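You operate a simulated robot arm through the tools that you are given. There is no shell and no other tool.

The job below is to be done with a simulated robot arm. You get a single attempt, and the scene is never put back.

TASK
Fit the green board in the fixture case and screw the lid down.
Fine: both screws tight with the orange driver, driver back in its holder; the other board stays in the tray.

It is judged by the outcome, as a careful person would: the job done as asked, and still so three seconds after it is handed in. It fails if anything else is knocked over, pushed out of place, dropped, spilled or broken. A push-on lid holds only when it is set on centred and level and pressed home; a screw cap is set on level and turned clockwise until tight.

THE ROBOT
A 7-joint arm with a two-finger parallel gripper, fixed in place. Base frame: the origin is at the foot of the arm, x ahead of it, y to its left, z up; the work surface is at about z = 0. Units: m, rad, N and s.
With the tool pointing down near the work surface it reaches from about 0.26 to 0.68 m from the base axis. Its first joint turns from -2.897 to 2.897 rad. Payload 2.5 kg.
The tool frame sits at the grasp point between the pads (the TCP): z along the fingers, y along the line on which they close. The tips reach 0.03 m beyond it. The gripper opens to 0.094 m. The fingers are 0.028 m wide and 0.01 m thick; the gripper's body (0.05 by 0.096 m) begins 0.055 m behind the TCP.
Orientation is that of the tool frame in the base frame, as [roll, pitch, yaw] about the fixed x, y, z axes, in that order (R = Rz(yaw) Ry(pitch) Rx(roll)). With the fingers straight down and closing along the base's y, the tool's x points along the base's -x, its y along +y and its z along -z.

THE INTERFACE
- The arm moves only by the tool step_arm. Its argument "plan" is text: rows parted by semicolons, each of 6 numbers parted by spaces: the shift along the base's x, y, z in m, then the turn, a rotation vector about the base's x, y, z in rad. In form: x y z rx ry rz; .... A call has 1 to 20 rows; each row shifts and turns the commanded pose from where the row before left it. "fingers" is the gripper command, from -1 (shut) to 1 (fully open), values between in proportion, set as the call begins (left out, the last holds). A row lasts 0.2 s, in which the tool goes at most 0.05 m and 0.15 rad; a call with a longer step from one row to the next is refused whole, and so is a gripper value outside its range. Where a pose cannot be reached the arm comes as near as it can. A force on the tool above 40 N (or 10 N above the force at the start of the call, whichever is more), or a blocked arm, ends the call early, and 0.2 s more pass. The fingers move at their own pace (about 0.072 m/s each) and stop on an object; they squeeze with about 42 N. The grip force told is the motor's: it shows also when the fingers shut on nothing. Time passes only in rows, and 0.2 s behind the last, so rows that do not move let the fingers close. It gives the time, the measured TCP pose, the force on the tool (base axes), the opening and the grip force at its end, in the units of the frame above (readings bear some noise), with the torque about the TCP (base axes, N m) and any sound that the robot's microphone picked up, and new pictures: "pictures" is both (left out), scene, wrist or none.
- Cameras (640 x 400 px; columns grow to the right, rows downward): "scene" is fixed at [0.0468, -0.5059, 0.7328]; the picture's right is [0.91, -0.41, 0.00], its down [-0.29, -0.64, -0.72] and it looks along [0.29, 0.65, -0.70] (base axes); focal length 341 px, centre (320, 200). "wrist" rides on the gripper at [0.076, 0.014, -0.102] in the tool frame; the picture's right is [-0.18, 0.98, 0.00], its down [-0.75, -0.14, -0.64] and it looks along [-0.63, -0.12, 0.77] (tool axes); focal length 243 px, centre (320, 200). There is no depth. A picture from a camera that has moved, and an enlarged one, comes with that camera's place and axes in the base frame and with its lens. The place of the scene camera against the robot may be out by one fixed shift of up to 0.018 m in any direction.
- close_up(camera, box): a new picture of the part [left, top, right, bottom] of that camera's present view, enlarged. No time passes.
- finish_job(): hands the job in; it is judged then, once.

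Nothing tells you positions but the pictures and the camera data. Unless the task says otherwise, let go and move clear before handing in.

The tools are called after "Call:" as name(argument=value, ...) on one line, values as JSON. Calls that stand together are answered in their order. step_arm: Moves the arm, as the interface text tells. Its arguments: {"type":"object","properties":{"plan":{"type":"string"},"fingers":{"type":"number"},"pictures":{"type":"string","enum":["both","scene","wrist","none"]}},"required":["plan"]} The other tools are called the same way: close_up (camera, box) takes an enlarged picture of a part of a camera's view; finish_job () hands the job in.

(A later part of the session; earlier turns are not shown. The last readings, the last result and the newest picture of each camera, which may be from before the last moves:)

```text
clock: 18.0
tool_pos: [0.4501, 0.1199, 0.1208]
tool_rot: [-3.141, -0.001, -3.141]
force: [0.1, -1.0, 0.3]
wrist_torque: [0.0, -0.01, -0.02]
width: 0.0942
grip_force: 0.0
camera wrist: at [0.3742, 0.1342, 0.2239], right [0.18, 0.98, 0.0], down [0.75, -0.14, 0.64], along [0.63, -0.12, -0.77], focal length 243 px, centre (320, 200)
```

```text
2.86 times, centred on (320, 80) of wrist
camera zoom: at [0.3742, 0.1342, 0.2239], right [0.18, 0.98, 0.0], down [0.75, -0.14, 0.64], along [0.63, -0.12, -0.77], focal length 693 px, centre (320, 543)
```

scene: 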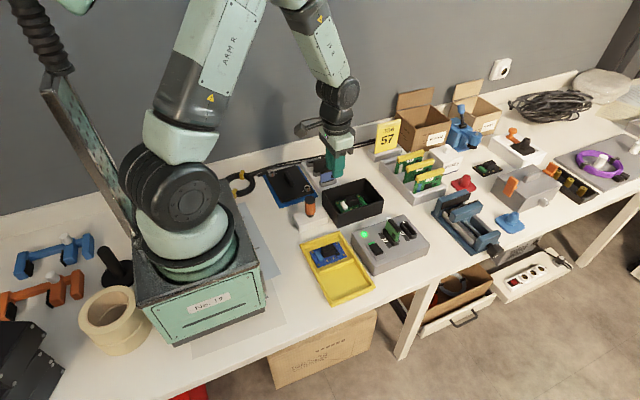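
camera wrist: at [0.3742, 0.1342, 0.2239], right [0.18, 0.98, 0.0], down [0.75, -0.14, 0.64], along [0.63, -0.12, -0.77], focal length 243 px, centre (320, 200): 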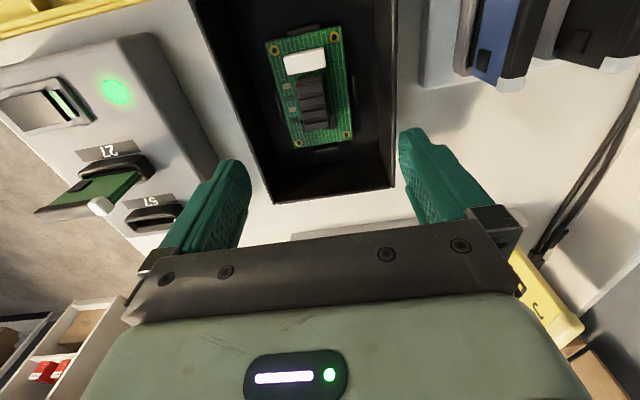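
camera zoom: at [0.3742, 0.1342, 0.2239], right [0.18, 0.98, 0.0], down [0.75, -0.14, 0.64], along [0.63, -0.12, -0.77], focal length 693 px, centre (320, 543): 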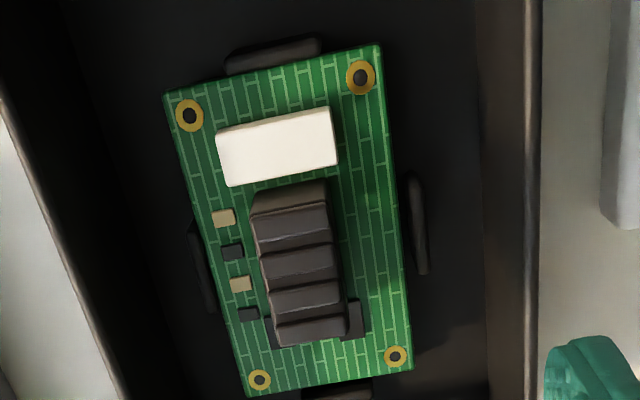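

Call:
close_up(camera="wrist", box=[255, 15, 345, 75])

Call:
close_up(camera="wrist", box=[275, 90, 365, 150])

Call:
close_up(camera="scene", box=[335, 180, 375, 216])

```text
6.67 times, centred on (300, 45) of wrist
camera zoom: at [0.3742, 0.1342, 0.2239], right [0.18, 0.98, 0.0], down [0.75, -0.14, 0.64], along [0.63, -0.12, -0.77], focal length 1618 px, centre (453, 1233)
```

zoom: 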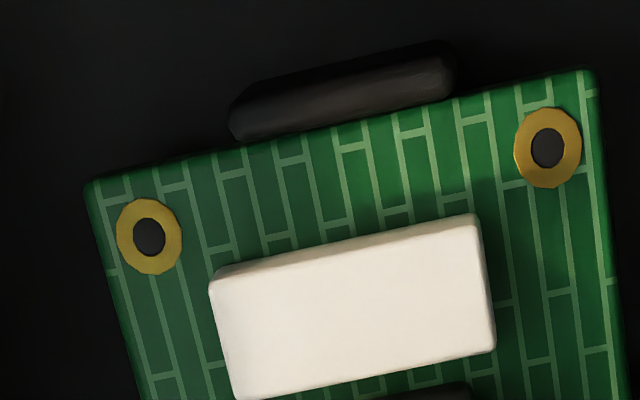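

```text
6.67 times, centred on (320, 120) of wrist
camera zoom: at [0.3742, 0.1342, 0.2239], right [0.18, 0.98, 0.0], down [0.75, -0.14, 0.64], along [0.63, -0.12, -0.77], focal length 1618 px, centre (320, 733)
```

zoom: 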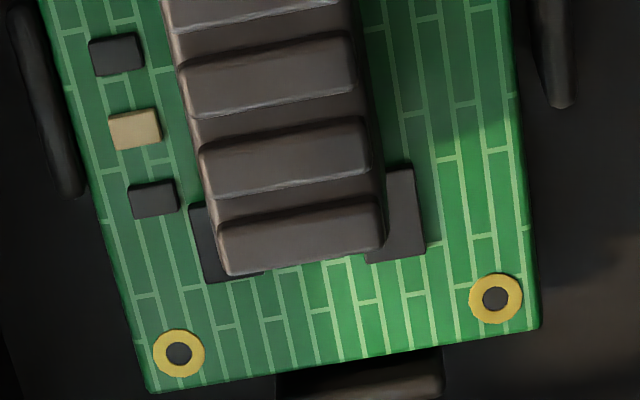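

```text
11.11 times, centred on (355, 198) of scene
camera zoom: at [0.0468, -0.5059, 0.7328], right [0.91, -0.41, 0.0], down [-0.29, -0.64, -0.72], along [0.29, 0.65, -0.7], focal length 3786 px, centre (-69, 222)
```

zoom: 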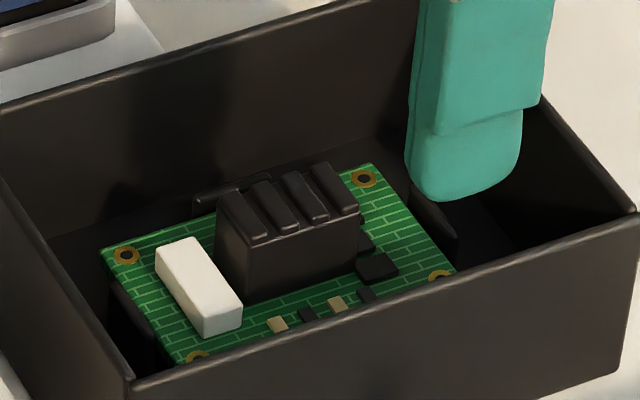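

The board sits level on the standoffs, inside all four guides, with small gaps all round. Next I'll raise the arm and look at the lid on the blue mat.

Call:
step_arm(plan="0 0 0.04 0 0 0; 0 0 0.04 0 0 0; -0.02 0.025 0.02 0 0 0; -0.02 0.025 0.02 0 0 0; -0.02 0.025 0 0 0 0; -0.02 0.025 0 0 0 0; -0.02 0.025 0 0 0 0; -0.02 0.025 0 0 0 0; 0 0 0 0 0 0", pictures="wrist")

Call:
close_up(camera="wrist", box=[200, 0, 440, 180])

```text
clock: 20.0
tool_pos: [0.3311, 0.2696, 0.2408]
tool_rot: [3.141, 0.001, 3.14]
force: [0.0, -0.2, -0.5]
wrist_torque: [0.0, 0.01, 0.02]
width: 0.0939
grip_force: 0.0
camera wrist: at [0.2544, 0.2842, 0.3442], right [0.18, 0.98, 0.0], down [0.75, -0.14, 0.64], along [0.63, -0.12, -0.77], focal length 243 px, centre (320, 200)
```

wrist: 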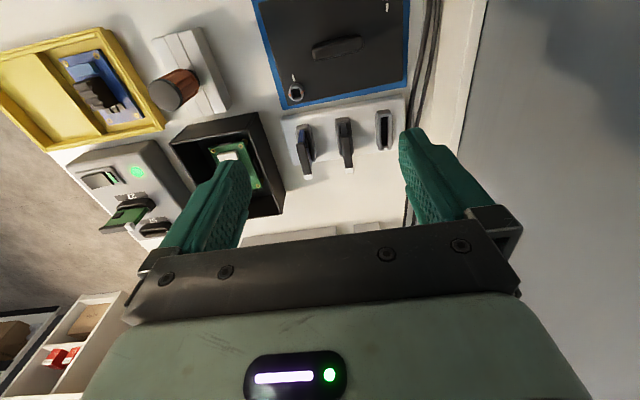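

```text
2.22 times, centred on (320, 90) of wrist
camera zoom: at [0.2544, 0.2842, 0.3442], right [0.18, 0.98, 0.0], down [0.75, -0.14, 0.64], along [0.63, -0.12, -0.77], focal length 539 px, centre (320, 444)
```

zoom: 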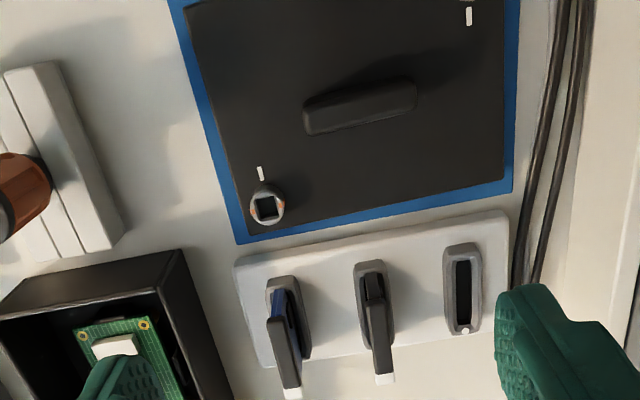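

Call:
step_arm(plan="-0.02 0.01 0.01 0 0 0; -0.02 0.01 0.01 0 0 0; -0.02 0.005 0.01 0 0 0; 0 0 0 0 0 0; 0 0 0 0 0 0", pictures="both")

Call:
close_up(camera="wrist", box=[220, 0, 440, 180])

```text
clock: 21.2
tool_pos: [0.2706, 0.2957, 0.2694]
tool_rot: [-3.141, 0.0, 3.141]
force: [-1.1, 0.2, -0.6]
wrist_torque: [0.02, 0.0, -0.02]
width: 0.094
grip_force: 0.0
camera wrist: at [0.1944, 0.3097, 0.374], right [0.18, 0.98, 0.0], down [0.75, -0.14, 0.64], along [0.63, -0.12, -0.77], focal length 243 px, centre (320, 200)
```

scene: 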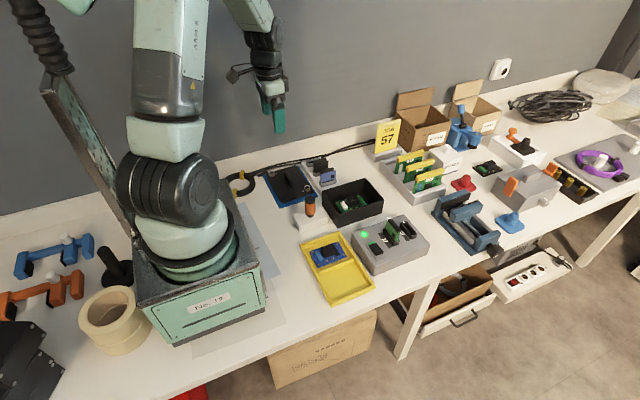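
wrist: 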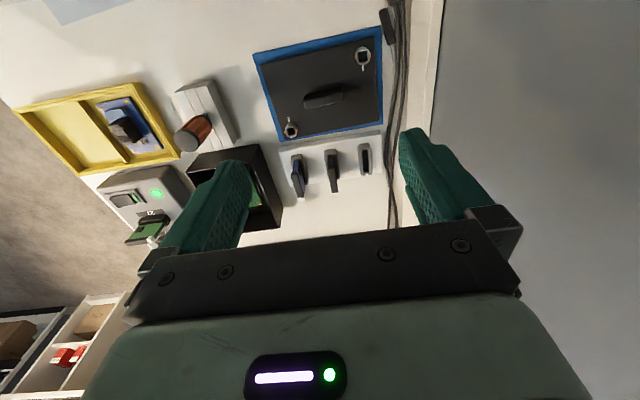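

```text
2.22 times, centred on (330, 90) of wrist
camera zoom: at [0.1944, 0.3097, 0.374], right [0.18, 0.98, 0.0], down [0.75, -0.14, 0.64], along [0.63, -0.12, -0.77], focal length 539 px, centre (298, 444)
```

zoom: 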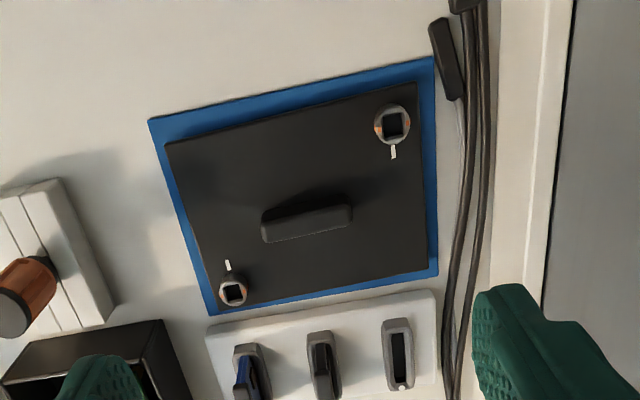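

The lid centre is at about (0.300, 0.295). Its fin runs along y and the two screws sit on diagonal corners. The lid's long side lies along y and the case's along x, so I'll turn the gripper 90° to grip the fin and turn back when placing.

Call:
step_arm(plan="0.003 0 0 0 0 0.1428; 0.003 0 0 0 0 0.1428; 0.003 0 0 0 0 0.1428; 0.003 0 0 0 0 0.1428; 0.003 0 0 0 0 0.1428; 0.003 0 0 0 0 0.1428; 0.003 0 0 0 0 0.1428; 0.003 0 0 0 0 0.1428; 0.003 0 0 0 0 0.1428; 0.003 0 0 0 0 0.1428; 0 0 0 0 0 0.1428; 0 0 0 0 0 0; 0 0 0 0 0 0")

```text
clock: 24.0
tool_pos: [0.3003, 0.2946, 0.2713]
tool_rot: [-3.14, 0.0, -1.572]
force: [0.1, 0.3, -0.2]
wrist_torque: [0.02, 0.01, 0.01]
width: 0.0943
grip_force: 0.1
camera wrist: at [0.2862, 0.2185, 0.3734], right [-0.98, 0.18, 0.0], down [0.14, 0.75, 0.64], along [0.12, 0.63, -0.77], focal length 243 px, centre (320, 200)
```

scene: 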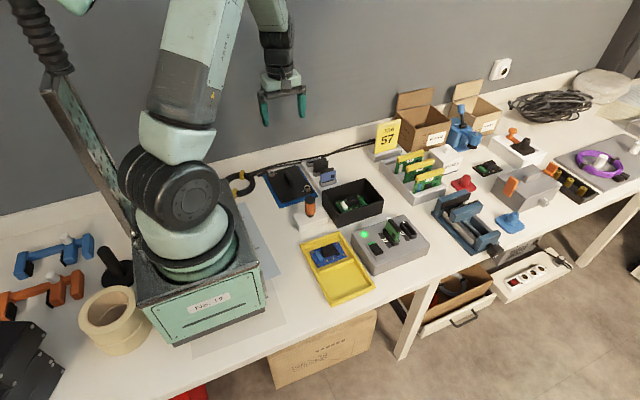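
wrist: 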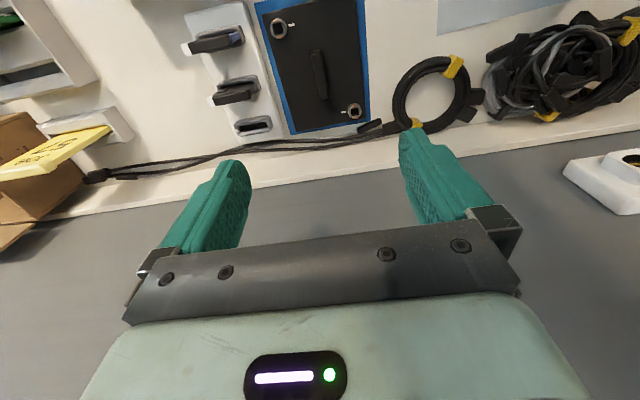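

The 90° turn was reached. I'll measure the lid and fin from this view.

Call:
close_up(camera="wrist", box=[220, 0, 400, 150])

```text
2.67 times, centred on (310, 75) of wrist
camera zoom: at [0.2862, 0.2185, 0.3734], right [-0.98, 0.18, 0.0], down [0.14, 0.75, 0.64], along [0.12, 0.63, -0.77], focal length 647 px, centre (347, 533)
```

zoom: 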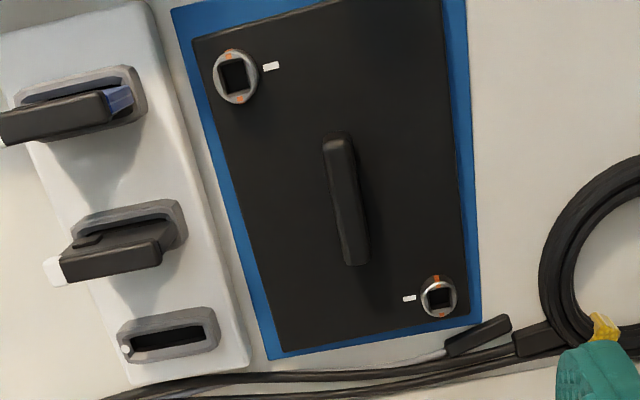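

The fin is centred at (0.300, 0.294) with its top near z 0.034, and the lid is rotated about +0.02 rad. I'll go down over the fin with a moderate opening.

Call:
step_arm(plan="-0.0005 -0.0005 -0.034 0 0 0.02; 0 0 -0.034 0 0 0; 0 0 -0.034 0 0 0; 0 0 -0.034 0 0 0; 0 0 -0.034 0 0 0; 0 0 -0.02 0 0 0; 0 0 0 0 0 0", fingers=0.06)

Call:
close_up(camera="scene", box=[250, 130, 330, 210])

Call:
close_up(camera="wrist", box=[210, 20, 430, 220])

```text
clock: 25.6
tool_pos: [0.2994, 0.2943, 0.0806]
tool_rot: [-3.141, 0.001, -1.552]
force: [0.1, -0.1, 0.6]
wrist_torque: [-0.01, 0.0, 0.01]
width: 0.0497
grip_force: 0.1
camera wrist: at [0.2863, 0.218, 0.183], right [-0.99, 0.16, 0.0], down [0.13, 0.76, 0.64], along [0.11, 0.63, -0.77], focal length 243 px, centre (320, 200)
```

scene: 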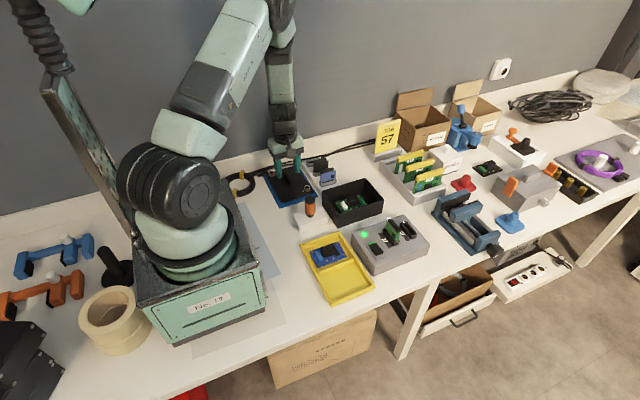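
wrist: 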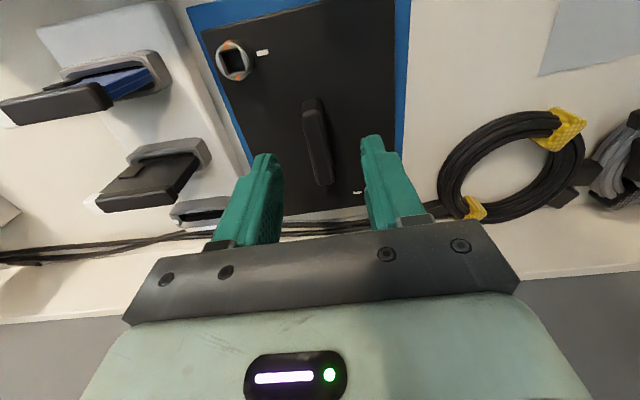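

```text
5.00 times, centred on (290, 170) of scene
camera zoom: at [0.0468, -0.5059, 0.7328], right [0.91, -0.41, 0.0], down [-0.29, -0.64, -0.72], along [0.29, 0.65, -0.7], focal length 1704 px, centre (470, 350)
```

zoom: 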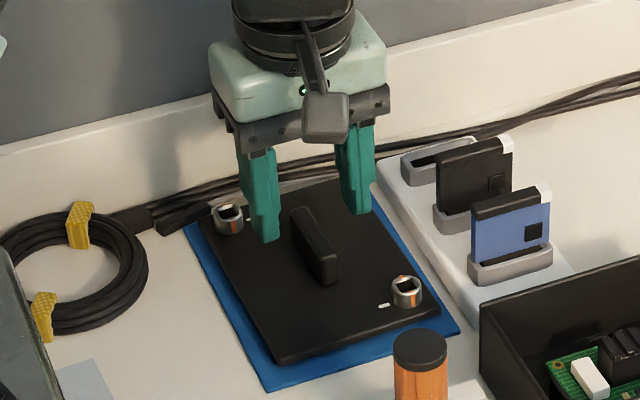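

```text
2.00 times, centred on (320, 120) of wrist
camera zoom: at [0.2863, 0.218, 0.183], right [-0.99, 0.16, 0.0], down [0.13, 0.76, 0.64], along [0.11, 0.63, -0.77], focal length 485 px, centre (320, 360)
```

zoom: 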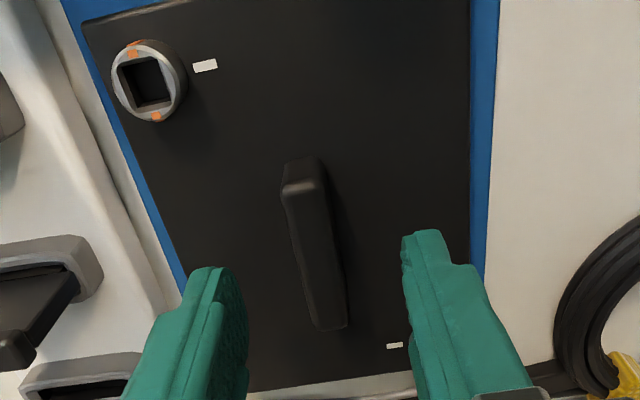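

Fingers straddle the fin. I'll lower to the grip height and close.

Call:
step_arm(plan="0 0 -0.015 0 0 0; 0 0 -0.013 0 0 0; 0 0 -0.009 0 0 0; 0 0 0 0 0 0", pictures="none")

Call:
step_arm(plan="0 0 0 0 0 0; 0 0 0 0 0 0; 0 0 0 0 0 0; 0 0 0 0 0 0", fingers=-1)

Call:
close_up(camera="scene", box=[250, 130, 330, 210])

```text
clock: 26.4
tool_pos: [0.2998, 0.2941, 0.0474]
tool_rot: [-3.141, -0.002, -1.552]
force: [-3.0, -1.8, 10.8]
wrist_torque: [0.02, 0.17, 0.04]
width: 0.0498
grip_force: 0.1
stopped in row 4: the force on the tool passed its limit at 52 N (the readings are from after the stop); the commanded pose is now the measured one
```

```text
clock: 27.5
tool_pos: [0.2999, 0.2949, 0.0475]
tool_rot: [-3.141, 0.0, -1.551]
force: [-2.7, -1.5, 8.7]
wrist_torque: [0.11, 0.16, 0.07]
width: 0.0133
grip_force: 42.6
stopped in row 4: the force on the tool passed its limit at 41 N (the readings are from after the stop); the commanded pose is now the measured one
camera wrist: at [0.2873, 0.2184, 0.1503], right [-0.99, 0.16, 0.0], down [0.12, 0.76, 0.64], along [0.11, 0.63, -0.77], focal length 243 px, centre (320, 200)
```

scene: 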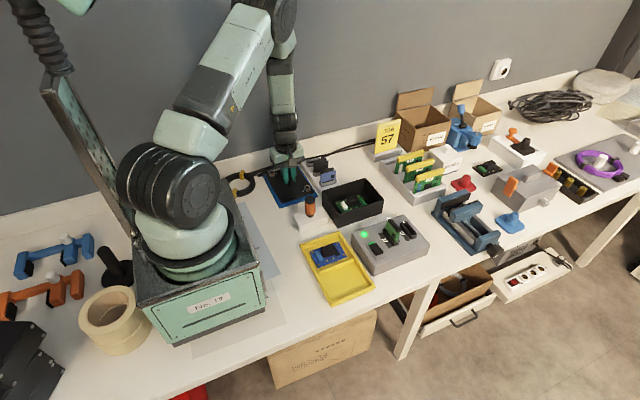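
wrist: 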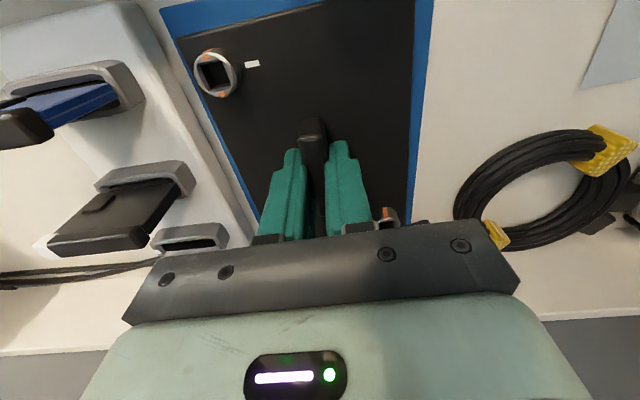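

```text
5.00 times, centred on (290, 170) of scene
camera zoom: at [0.0468, -0.5059, 0.7328], right [0.91, -0.41, 0.0], down [-0.29, -0.64, -0.72], along [0.29, 0.65, -0.7], focal length 1704 px, centre (470, 350)
```

zoom: 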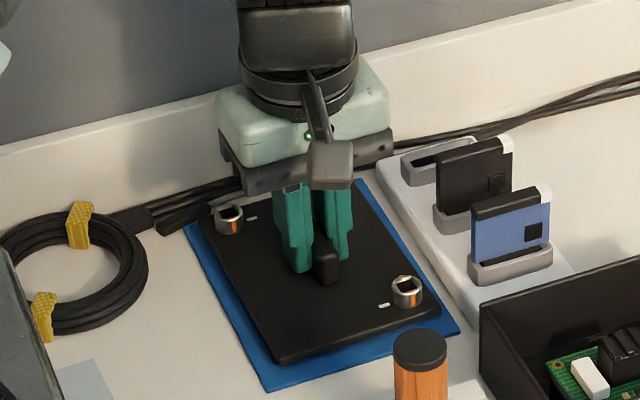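

The fin is gripped (0.0133 m). The tips touched the lid top at z ≈ 0.017, so the lid is a bit thicker than I assumed. I'll lift it straight up.

Call:
step_arm(plan="0 0 0.004 0 0 0; 0 0 0.01 0 0 0; 0 0 0.02 0 0 0; 0 0 0.03 0 0 0; 0 0 0.03 0 0 0; 0 0 0.03 0 0 0; 0 0 0 0 0 0; 0 0 0 0 0 0")

Call:
close_up(camera="scene", box=[240, 90, 340, 190])

Call:
close_up(camera="wrist", box=[120, 0, 460, 240])

```text
clock: 29.3
tool_pos: [0.3011, 0.2941, 0.1715]
tool_rot: [-3.139, 0.001, -1.551]
force: [-0.6, 0.3, -1.4]
wrist_torque: [0.02, 0.0, -0.02]
width: 0.0131
grip_force: 42.2
camera wrist: at [0.2872, 0.2186, 0.2741], right [-0.99, 0.16, 0.0], down [0.12, 0.76, 0.64], along [0.11, 0.63, -0.77], focal length 243 px, centre (320, 200)
```

scene: 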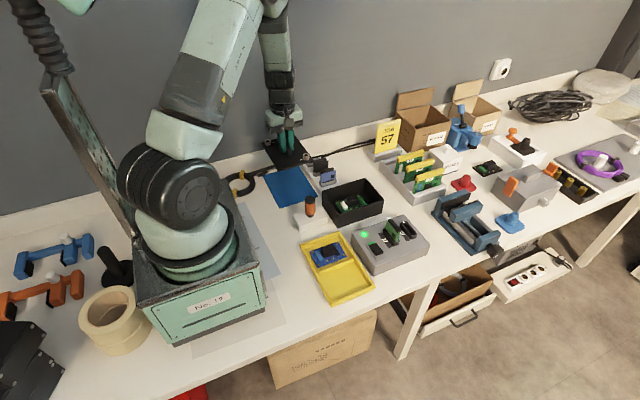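
wrist: 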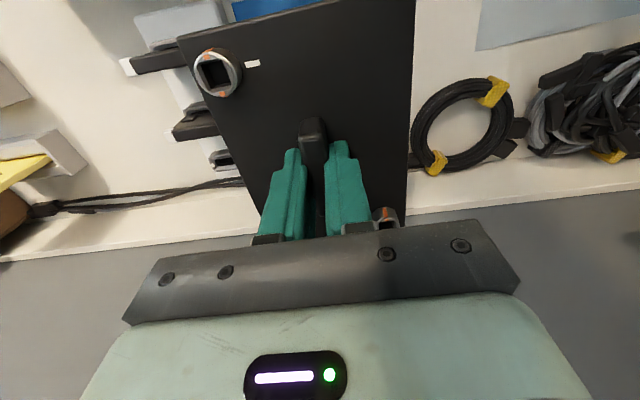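

```text
4.00 times, centred on (290, 140) of scene
camera zoom: at [0.0468, -0.5059, 0.7328], right [0.91, -0.41, 0.0], down [-0.29, -0.64, -0.72], along [0.29, 0.65, -0.7], focal length 1363 px, centre (440, 440)
```

zoom: 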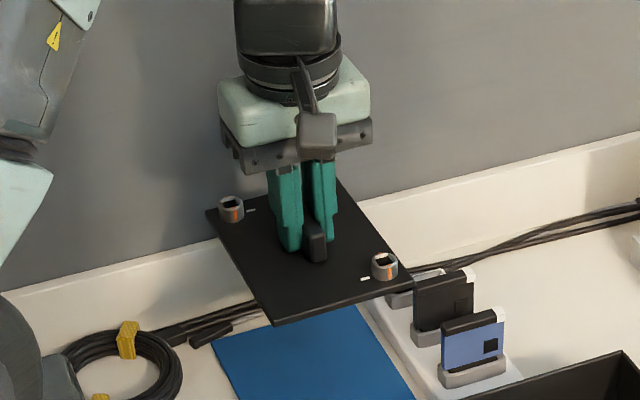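

```text
1.67 times, centred on (290, 120) of wrist
camera zoom: at [0.2872, 0.2186, 0.2741], right [-0.99, 0.16, 0.0], down [0.12, 0.76, 0.64], along [0.11, 0.63, -0.77], focal length 404 px, centre (370, 333)
```

zoom: 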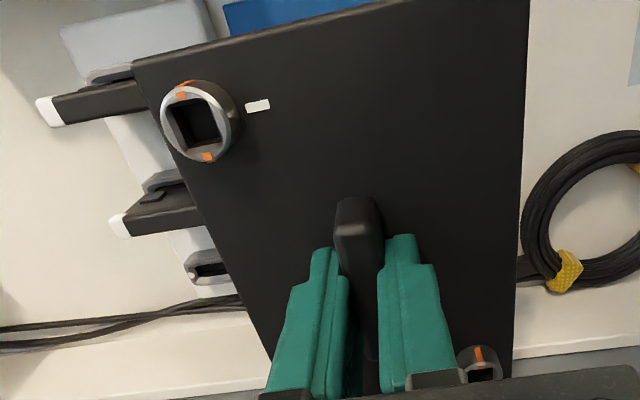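

Call:
close_up(camera="scene", box=[260, 125, 320, 180])

```text
7.27 times, centred on (290, 152) of scene
camera zoom: at [0.0468, -0.5059, 0.7328], right [0.91, -0.41, 0.0], down [-0.29, -0.64, -0.72], along [0.29, 0.65, -0.7], focal length 2478 px, centre (538, 546)
```

zoom: 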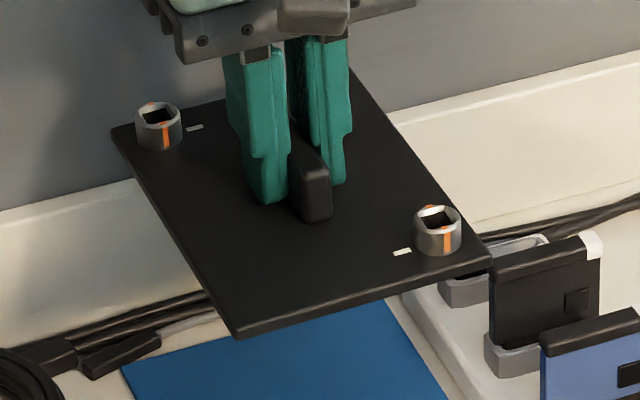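

The lid hangs level. I'll carry it to the case while turning back 90°, staying high.

Call:
step_arm(plan="0 0 0.03 0 0 0; 0.01114 -0.01456 0.001 0 0 -0.13255; 0.01114 -0.01456 0 0 0 -0.13255; 0.01114 -0.01456 0 0 0 -0.13255; 0.01114 -0.01456 0 0 0 -0.13255; 0.01114 -0.01456 0 0 0 -0.13255; 0.01114 -0.01456 0 0 0 -0.13255; 0.01114 -0.01456 0 0 0 -0.13255; 0.01114 -0.01456 0 0 0 -0.13255; 0.01114 -0.01456 0 0 0 -0.13255; 0.01114 -0.01456 0 0 0 -0.13255; 0.01114 -0.01456 0 0 0 -0.13255; 0.01114 -0.01456 0 0 0 -0.13255; 0 0 0 0 0 0; 0 0 0 0 0 0")

Call:
close_up(camera="scene", box=[300, 130, 420, 230])

Call:
close_up(camera="wrist", box=[180, 0, 480, 200])

```text
clock: 32.5
tool_pos: [0.4343, 0.1195, 0.2023]
tool_rot: [-3.138, -0.001, 3.141]
force: [-0.7, -0.3, -0.9]
wrist_torque: [0.01, -0.02, 0.0]
width: 0.0129
grip_force: 41.9
camera wrist: at [0.358, 0.1342, 0.3047], right [0.18, 0.98, 0.0], down [0.75, -0.14, 0.64], along [0.63, -0.12, -0.77], focal length 243 px, centre (320, 200)
```

scene: 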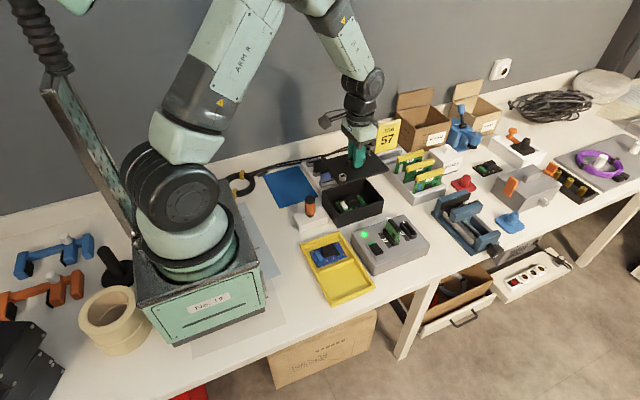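
wrist: 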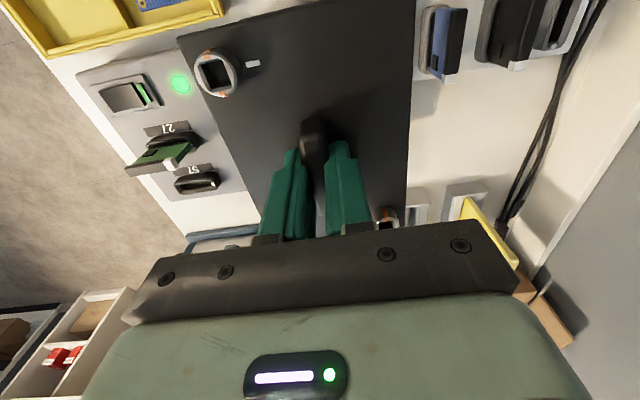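

```text
4.00 times, centred on (360, 180) of scene
camera zoom: at [0.0468, -0.5059, 0.7328], right [0.91, -0.41, 0.0], down [-0.29, -0.64, -0.72], along [0.29, 0.65, -0.7], focal length 1363 px, centre (160, 280)
```

zoom: 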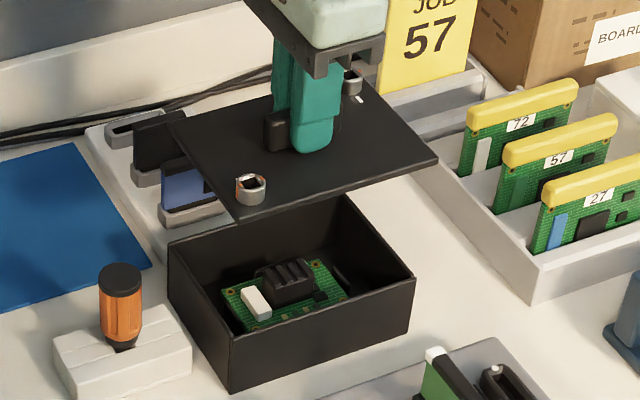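

```text
2.00 times, centred on (330, 100) of wrist
camera zoom: at [0.358, 0.1342, 0.3047], right [0.18, 0.98, 0.0], down [0.75, -0.14, 0.64], along [0.63, -0.12, -0.77], focal length 485 px, centre (300, 400)
```

zoom: 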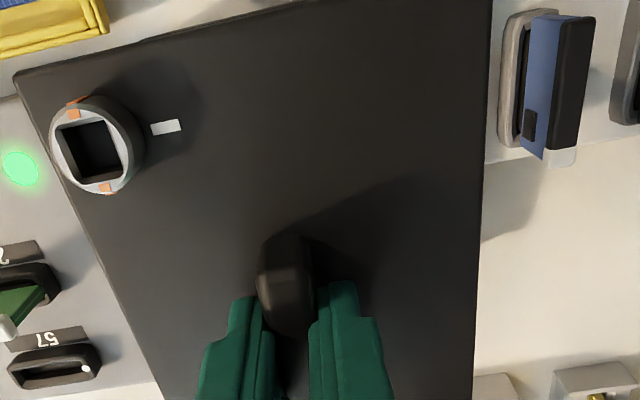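

The lid is over the case and centred on the TCP, with the long side along x. I'll lower it to about 2 cm above the rim and check the alignment in both cameras.

Call:
step_arm(plan="0 0 -0.03 0 0 0; 0 0 -0.03 0 0 0; 0 0 -0.024 0 0 0; 0 0 0 0 0 0; 0 0 0 0 0 0")

Call:
close_up(camera="scene", box=[310, 155, 400, 230])

Call:
close_up(camera="wrist", box=[180, 0, 480, 200])

```text
clock: 33.7
tool_pos: [0.4336, 0.1204, 0.117]
tool_rot: [-3.14, -0.001, -3.14]
force: [0.8, 0.1, 0.3]
wrist_torque: [0.0, 0.03, 0.0]
width: 0.0129
grip_force: 42.2
camera wrist: at [0.3576, 0.1343, 0.2202], right [0.18, 0.98, 0.0], down [0.75, -0.14, 0.64], along [0.63, -0.12, -0.77], focal length 243 px, centre (320, 200)
```

scene: 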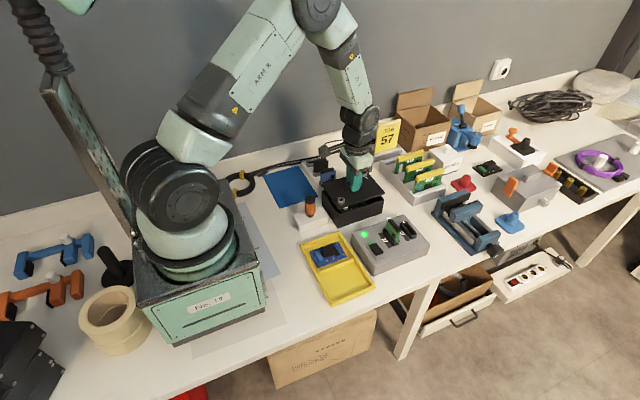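
wrist: 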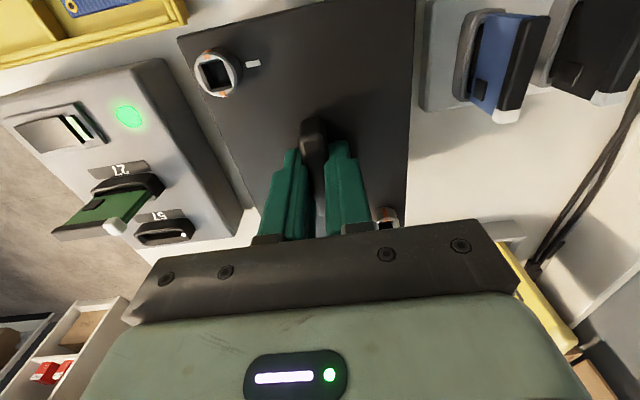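

```text
5.33 times, centred on (355, 192) of scene
camera zoom: at [0.0468, -0.5059, 0.7328], right [0.91, -0.41, 0.0], down [-0.29, -0.64, -0.72], along [0.29, 0.65, -0.7], focal length 1817 px, centre (133, 240)
```

zoom: 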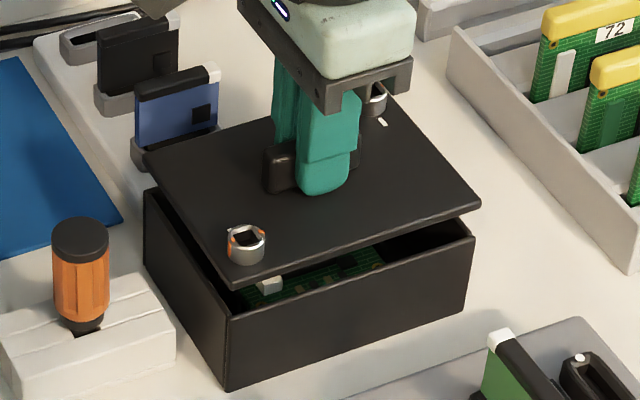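

```text
2.00 times, centred on (330, 100) of wrist
camera zoom: at [0.3576, 0.1343, 0.2202], right [0.18, 0.98, 0.0], down [0.75, -0.14, 0.64], along [0.63, -0.12, -0.77], focal length 485 px, centre (300, 400)
```

zoom: 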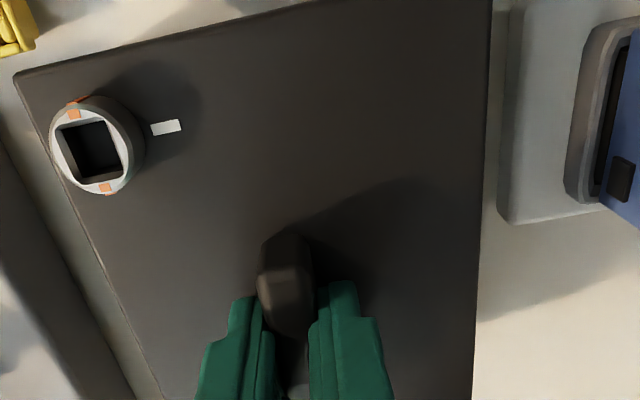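

Call:
step_arm(plan="0 0 -0.007 0 0 0; 0 0 -0.006 0 0 0; 0 0 0 0 0 0; 0 0 0 0 0 0", pictures="wrist")

Call:
close_up(camera="scene", box=[326, 180, 366, 222])

Call:
close_up(camera="scene", box=[360, 170, 400, 212])

Call:
close_up(camera="scene", box=[318, 165, 358, 207])

Call:
close_up(camera="wrist", box=[160, 0, 300, 120])

Call:
close_up(camera="wrist", box=[360, 0, 460, 210])

```text
clock: 34.7
tool_pos: [0.4333, 0.1211, 0.1039]
tool_rot: [-3.141, 0.001, 3.142]
force: [0.7, -0.2, -1.1]
wrist_torque: [0.0, 0.03, 0.0]
width: 0.0129
grip_force: 41.9
camera wrist: at [0.3575, 0.1343, 0.2074], right [0.18, 0.98, 0.0], down [0.75, -0.14, 0.64], along [0.63, -0.12, -0.77], focal length 243 px, centre (320, 200)
```

wrist: 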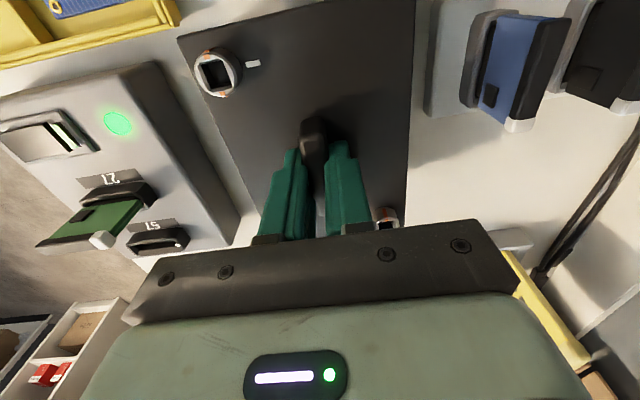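

```text
9.52 times, centred on (346, 201) of scene
camera zoom: at [0.0468, -0.5059, 0.7328], right [0.91, -0.41, 0.0], down [-0.29, -0.64, -0.72], along [0.29, 0.65, -0.7], focal length 3245 px, centre (72, 190)
```

zoom: 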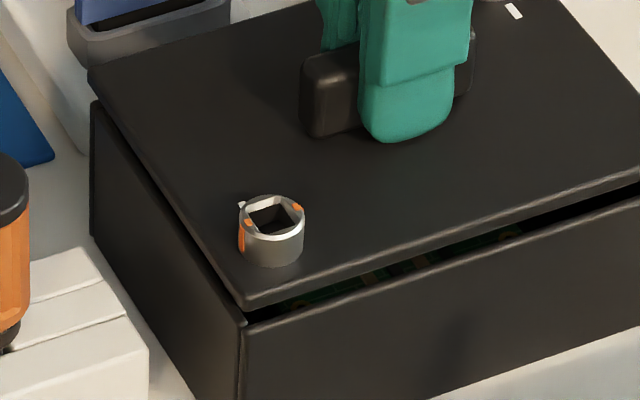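

```text
9.52 times, centred on (380, 191) of scene
camera zoom: at [0.0468, -0.5059, 0.7328], right [0.91, -0.41, 0.0], down [-0.29, -0.64, -0.72], along [0.29, 0.65, -0.7], focal length 3245 px, centre (-251, 286)
```

zoom: 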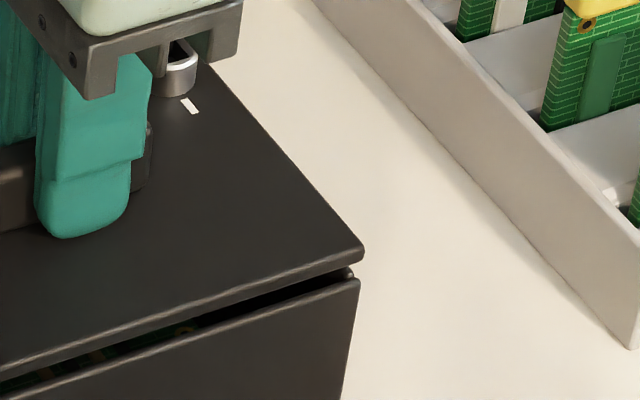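

```text
9.52 times, centred on (338, 186) of scene
camera zoom: at [0.0468, -0.5059, 0.7328], right [0.91, -0.41, 0.0], down [-0.29, -0.64, -0.72], along [0.29, 0.65, -0.7], focal length 3245 px, centre (149, 333)
```

zoom: 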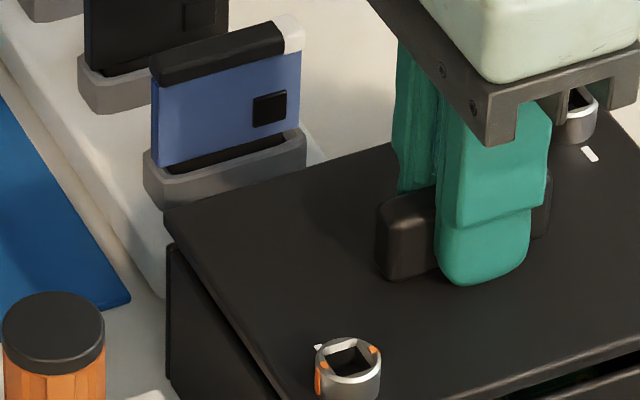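

```text
3.33 times, centred on (230, 60) of wrist
camera zoom: at [0.3575, 0.1343, 0.2074], right [0.18, 0.98, 0.0], down [0.75, -0.14, 0.64], along [0.63, -0.12, -0.77], focal length 809 px, centre (620, 667)
```

zoom: 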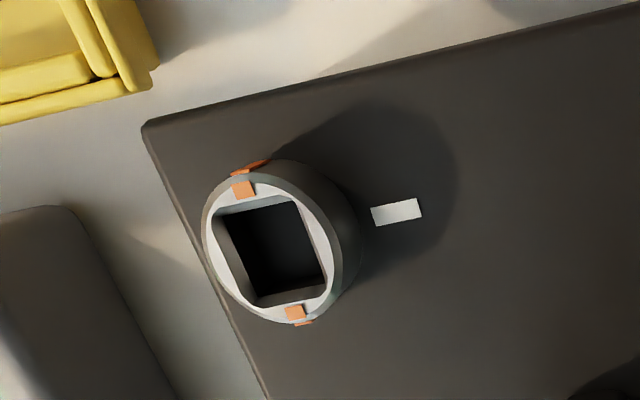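

```text
1.90 times, centred on (410, 105) of wrist
camera zoom: at [0.3575, 0.1343, 0.2074], right [0.18, 0.98, 0.0], down [0.75, -0.14, 0.64], along [0.63, -0.12, -0.77], focal length 462 px, centre (149, 381)
```

zoom: 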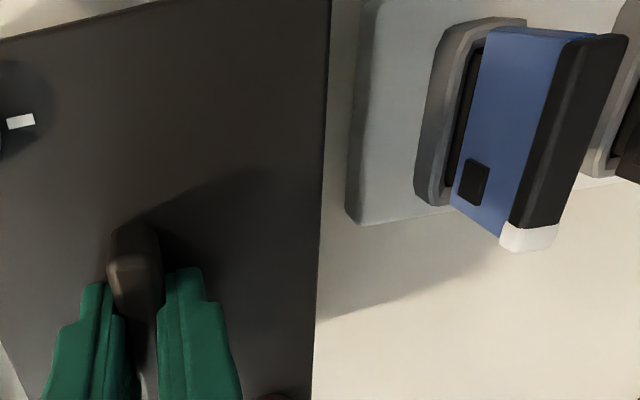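

In the scene view the lid sits about 1 mm too far toward +x relative to the case, which agrees with my rim measurements. I'll shift it slightly and start lowering gently.

Call:
step_arm(plan="-0.0011 0.0003 0 0 0 0; 0 0 -0.002 0 0 0; 0 0 -0.001 0 0 0; 0 0 0 0 0 0", pictures="none")

Call:
close_up(camera="scene", box=[326, 190, 356, 222])

Call:
close_up(camera="scene", box=[370, 180, 400, 212])

Call:
close_up(camera="scene", box=[310, 170, 340, 202])

```text
clock: 35.7
tool_pos: [0.4328, 0.1208, 0.1013]
tool_rot: [-3.138, -0.002, -3.139]
force: [-0.7, -0.6, -1.0]
wrist_torque: [0.0, -0.02, 0.0]
width: 0.013
grip_force: 41.8
```

```text
12.50 times, centred on (341, 206) of scene
camera zoom: at [0.0468, -0.5059, 0.7328], right [0.91, -0.41, 0.0], down [-0.29, -0.64, -0.72], along [0.29, 0.65, -0.7], focal length 4259 px, centre (58, 125)
```

zoom: 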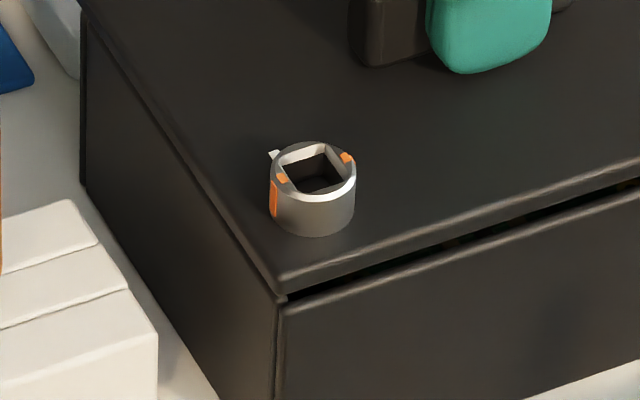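

```text
12.50 times, centred on (385, 196) of scene
camera zoom: at [0.0468, -0.5059, 0.7328], right [0.91, -0.41, 0.0], down [-0.29, -0.64, -0.72], along [0.29, 0.65, -0.7], focal length 4259 px, centre (-492, 250)
```

zoom: 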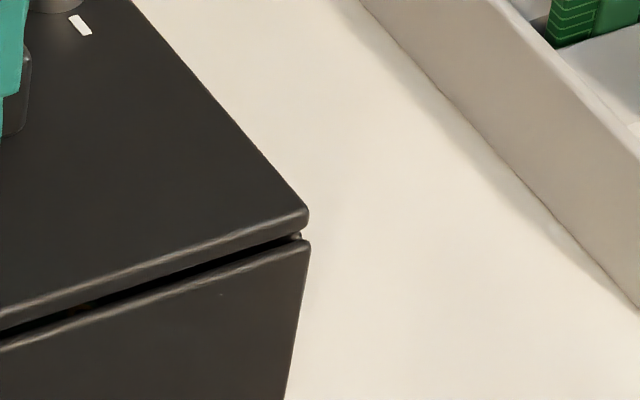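

```text
12.50 times, centred on (325, 186) of scene
camera zoom: at [0.0468, -0.5059, 0.7328], right [0.91, -0.41, 0.0], down [-0.29, -0.64, -0.72], along [0.29, 0.65, -0.7], focal length 4259 px, centre (258, 375)
```

zoom: 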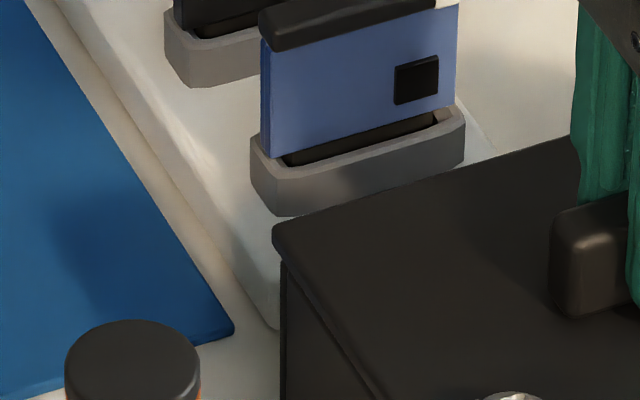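

Call:
step_arm(plan="0.0006 -0.0003 0 0 0 0; 0 0 -0.001 0 0 0; 0 0 -0.001 0 0 0; 0 0 -0.001 0 0 0; 0 0 0 0 0 0", pictures="none")

Call:
close_up(camera="scene", box=[326, 190, 356, 222])

Call:
close_up(camera="scene", box=[370, 180, 400, 212])

```text
clock: 36.9
tool_pos: [0.4324, 0.1182, 0.0984]
tool_rot: [3.141, 0.001, -3.141]
force: [0.1, 0.4, -0.7]
wrist_torque: [-0.01, -0.03, 0.01]
width: 0.0131
grip_force: 41.6
```

```text
12.50 times, centred on (341, 206) of scene
camera zoom: at [0.0468, -0.5059, 0.7328], right [0.91, -0.41, 0.0], down [-0.29, -0.64, -0.72], along [0.29, 0.65, -0.7], focal length 4259 px, centre (58, 125)
```

zoom: 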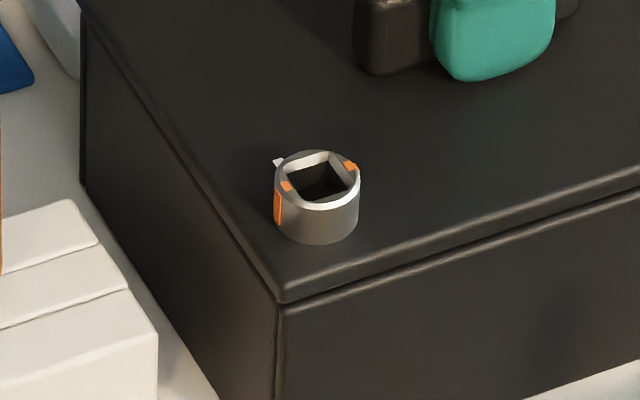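

```text
12.50 times, centred on (385, 196) of scene
camera zoom: at [0.0468, -0.5059, 0.7328], right [0.91, -0.41, 0.0], down [-0.29, -0.64, -0.72], along [0.29, 0.65, -0.7], focal length 4259 px, centre (-492, 250)
```

zoom: 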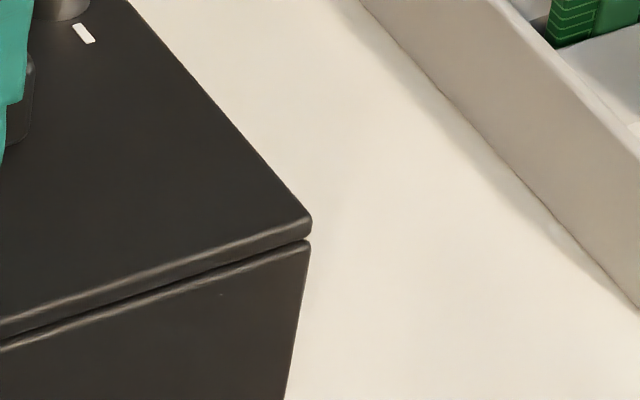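

The lid corners now line up with the case, with about 1 mm left to go. I'll lower to contact and press lightly.

Call:
step_arm(plan="0 0 -0.001 0 0 0; 0 0 -0.001 0 0 0; 0 0 -0.001 0 0 0; 0 0 0 0 0 0", pictures="none")

Call:
close_up(camera="scene", box=[310, 160, 400, 230])

```text
clock: 37.9
tool_pos: [0.4335, 0.1199, 0.0982]
tool_rot: [-3.14, 0.0, -3.141]
force: [-1.6, 0.0, 10.6]
wrist_torque: [0.09, 0.38, 0.09]
width: 0.0131
grip_force: 42.3
```

```text
5.71 times, centred on (355, 195) of scene
camera zoom: at [0.0468, -0.5059, 0.7328], right [0.91, -0.41, 0.0], down [-0.29, -0.64, -0.72], along [0.29, 0.65, -0.7], focal length 1947 px, centre (120, 229)
```

zoom: 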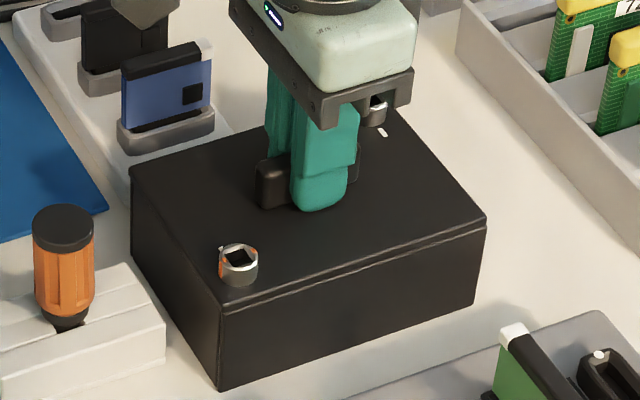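

Call:
step_arm(plan="0 0 -0.001 0 0 0; 0 0 -0.0005 0 0 0; 0 0 0 0 0 0", pictures="wrist")

Call:
close_up(camera="scene", box=[320, 185, 360, 225])

Call:
close_up(camera="scene", box=[360, 175, 400, 215])

```text
clock: 38.5
tool_pos: [0.4339, 0.121, 0.0968]
tool_rot: [-3.139, 0.001, -3.141]
force: [-0.7, -0.5, 2.9]
wrist_torque: [0.07, -0.06, 0.01]
width: 0.013
grip_force: 41.9
stopped in row 2: the force on the tool passed its limit at 43 N (the readings are from after the stop); the commanded pose is now the measured one
camera wrist: at [0.3573, 0.1342, 0.1995], right [0.18, 0.98, 0.0], down [0.75, -0.14, 0.64], along [0.63, -0.12, -0.77], focal length 243 px, centre (320, 200)
```

wrist: 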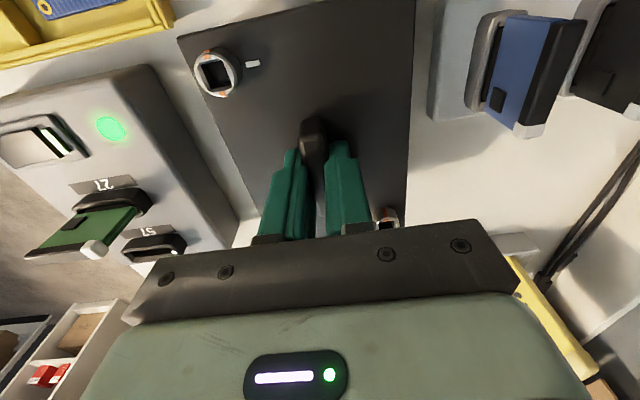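

```text
10.00 times, centred on (340, 205) of scene
camera zoom: at [0.0468, -0.5059, 0.7328], right [0.91, -0.41, 0.0], down [-0.29, -0.64, -0.72], along [0.29, 0.65, -0.7], focal length 3407 px, centre (120, 150)
```

zoom: 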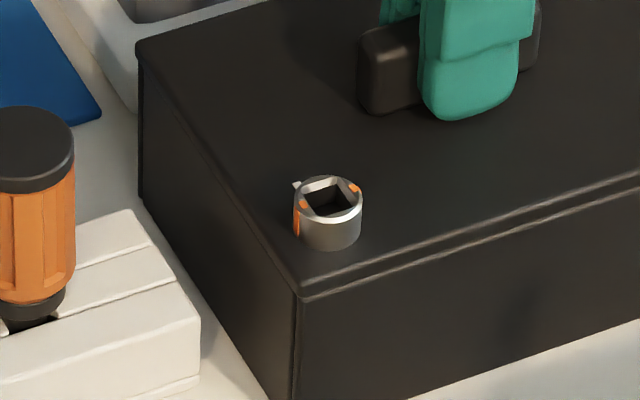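

```text
10.00 times, centred on (380, 195) of scene
camera zoom: at [0.0468, -0.5059, 0.7328], right [0.91, -0.41, 0.0], down [-0.29, -0.64, -0.72], along [0.29, 0.65, -0.7], focal length 3407 px, centre (-280, 250)
```

zoom: 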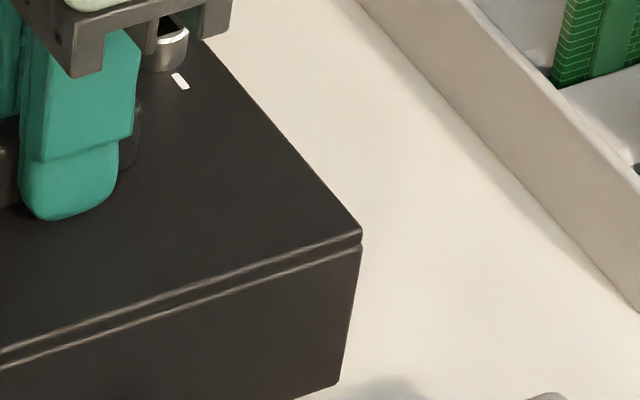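

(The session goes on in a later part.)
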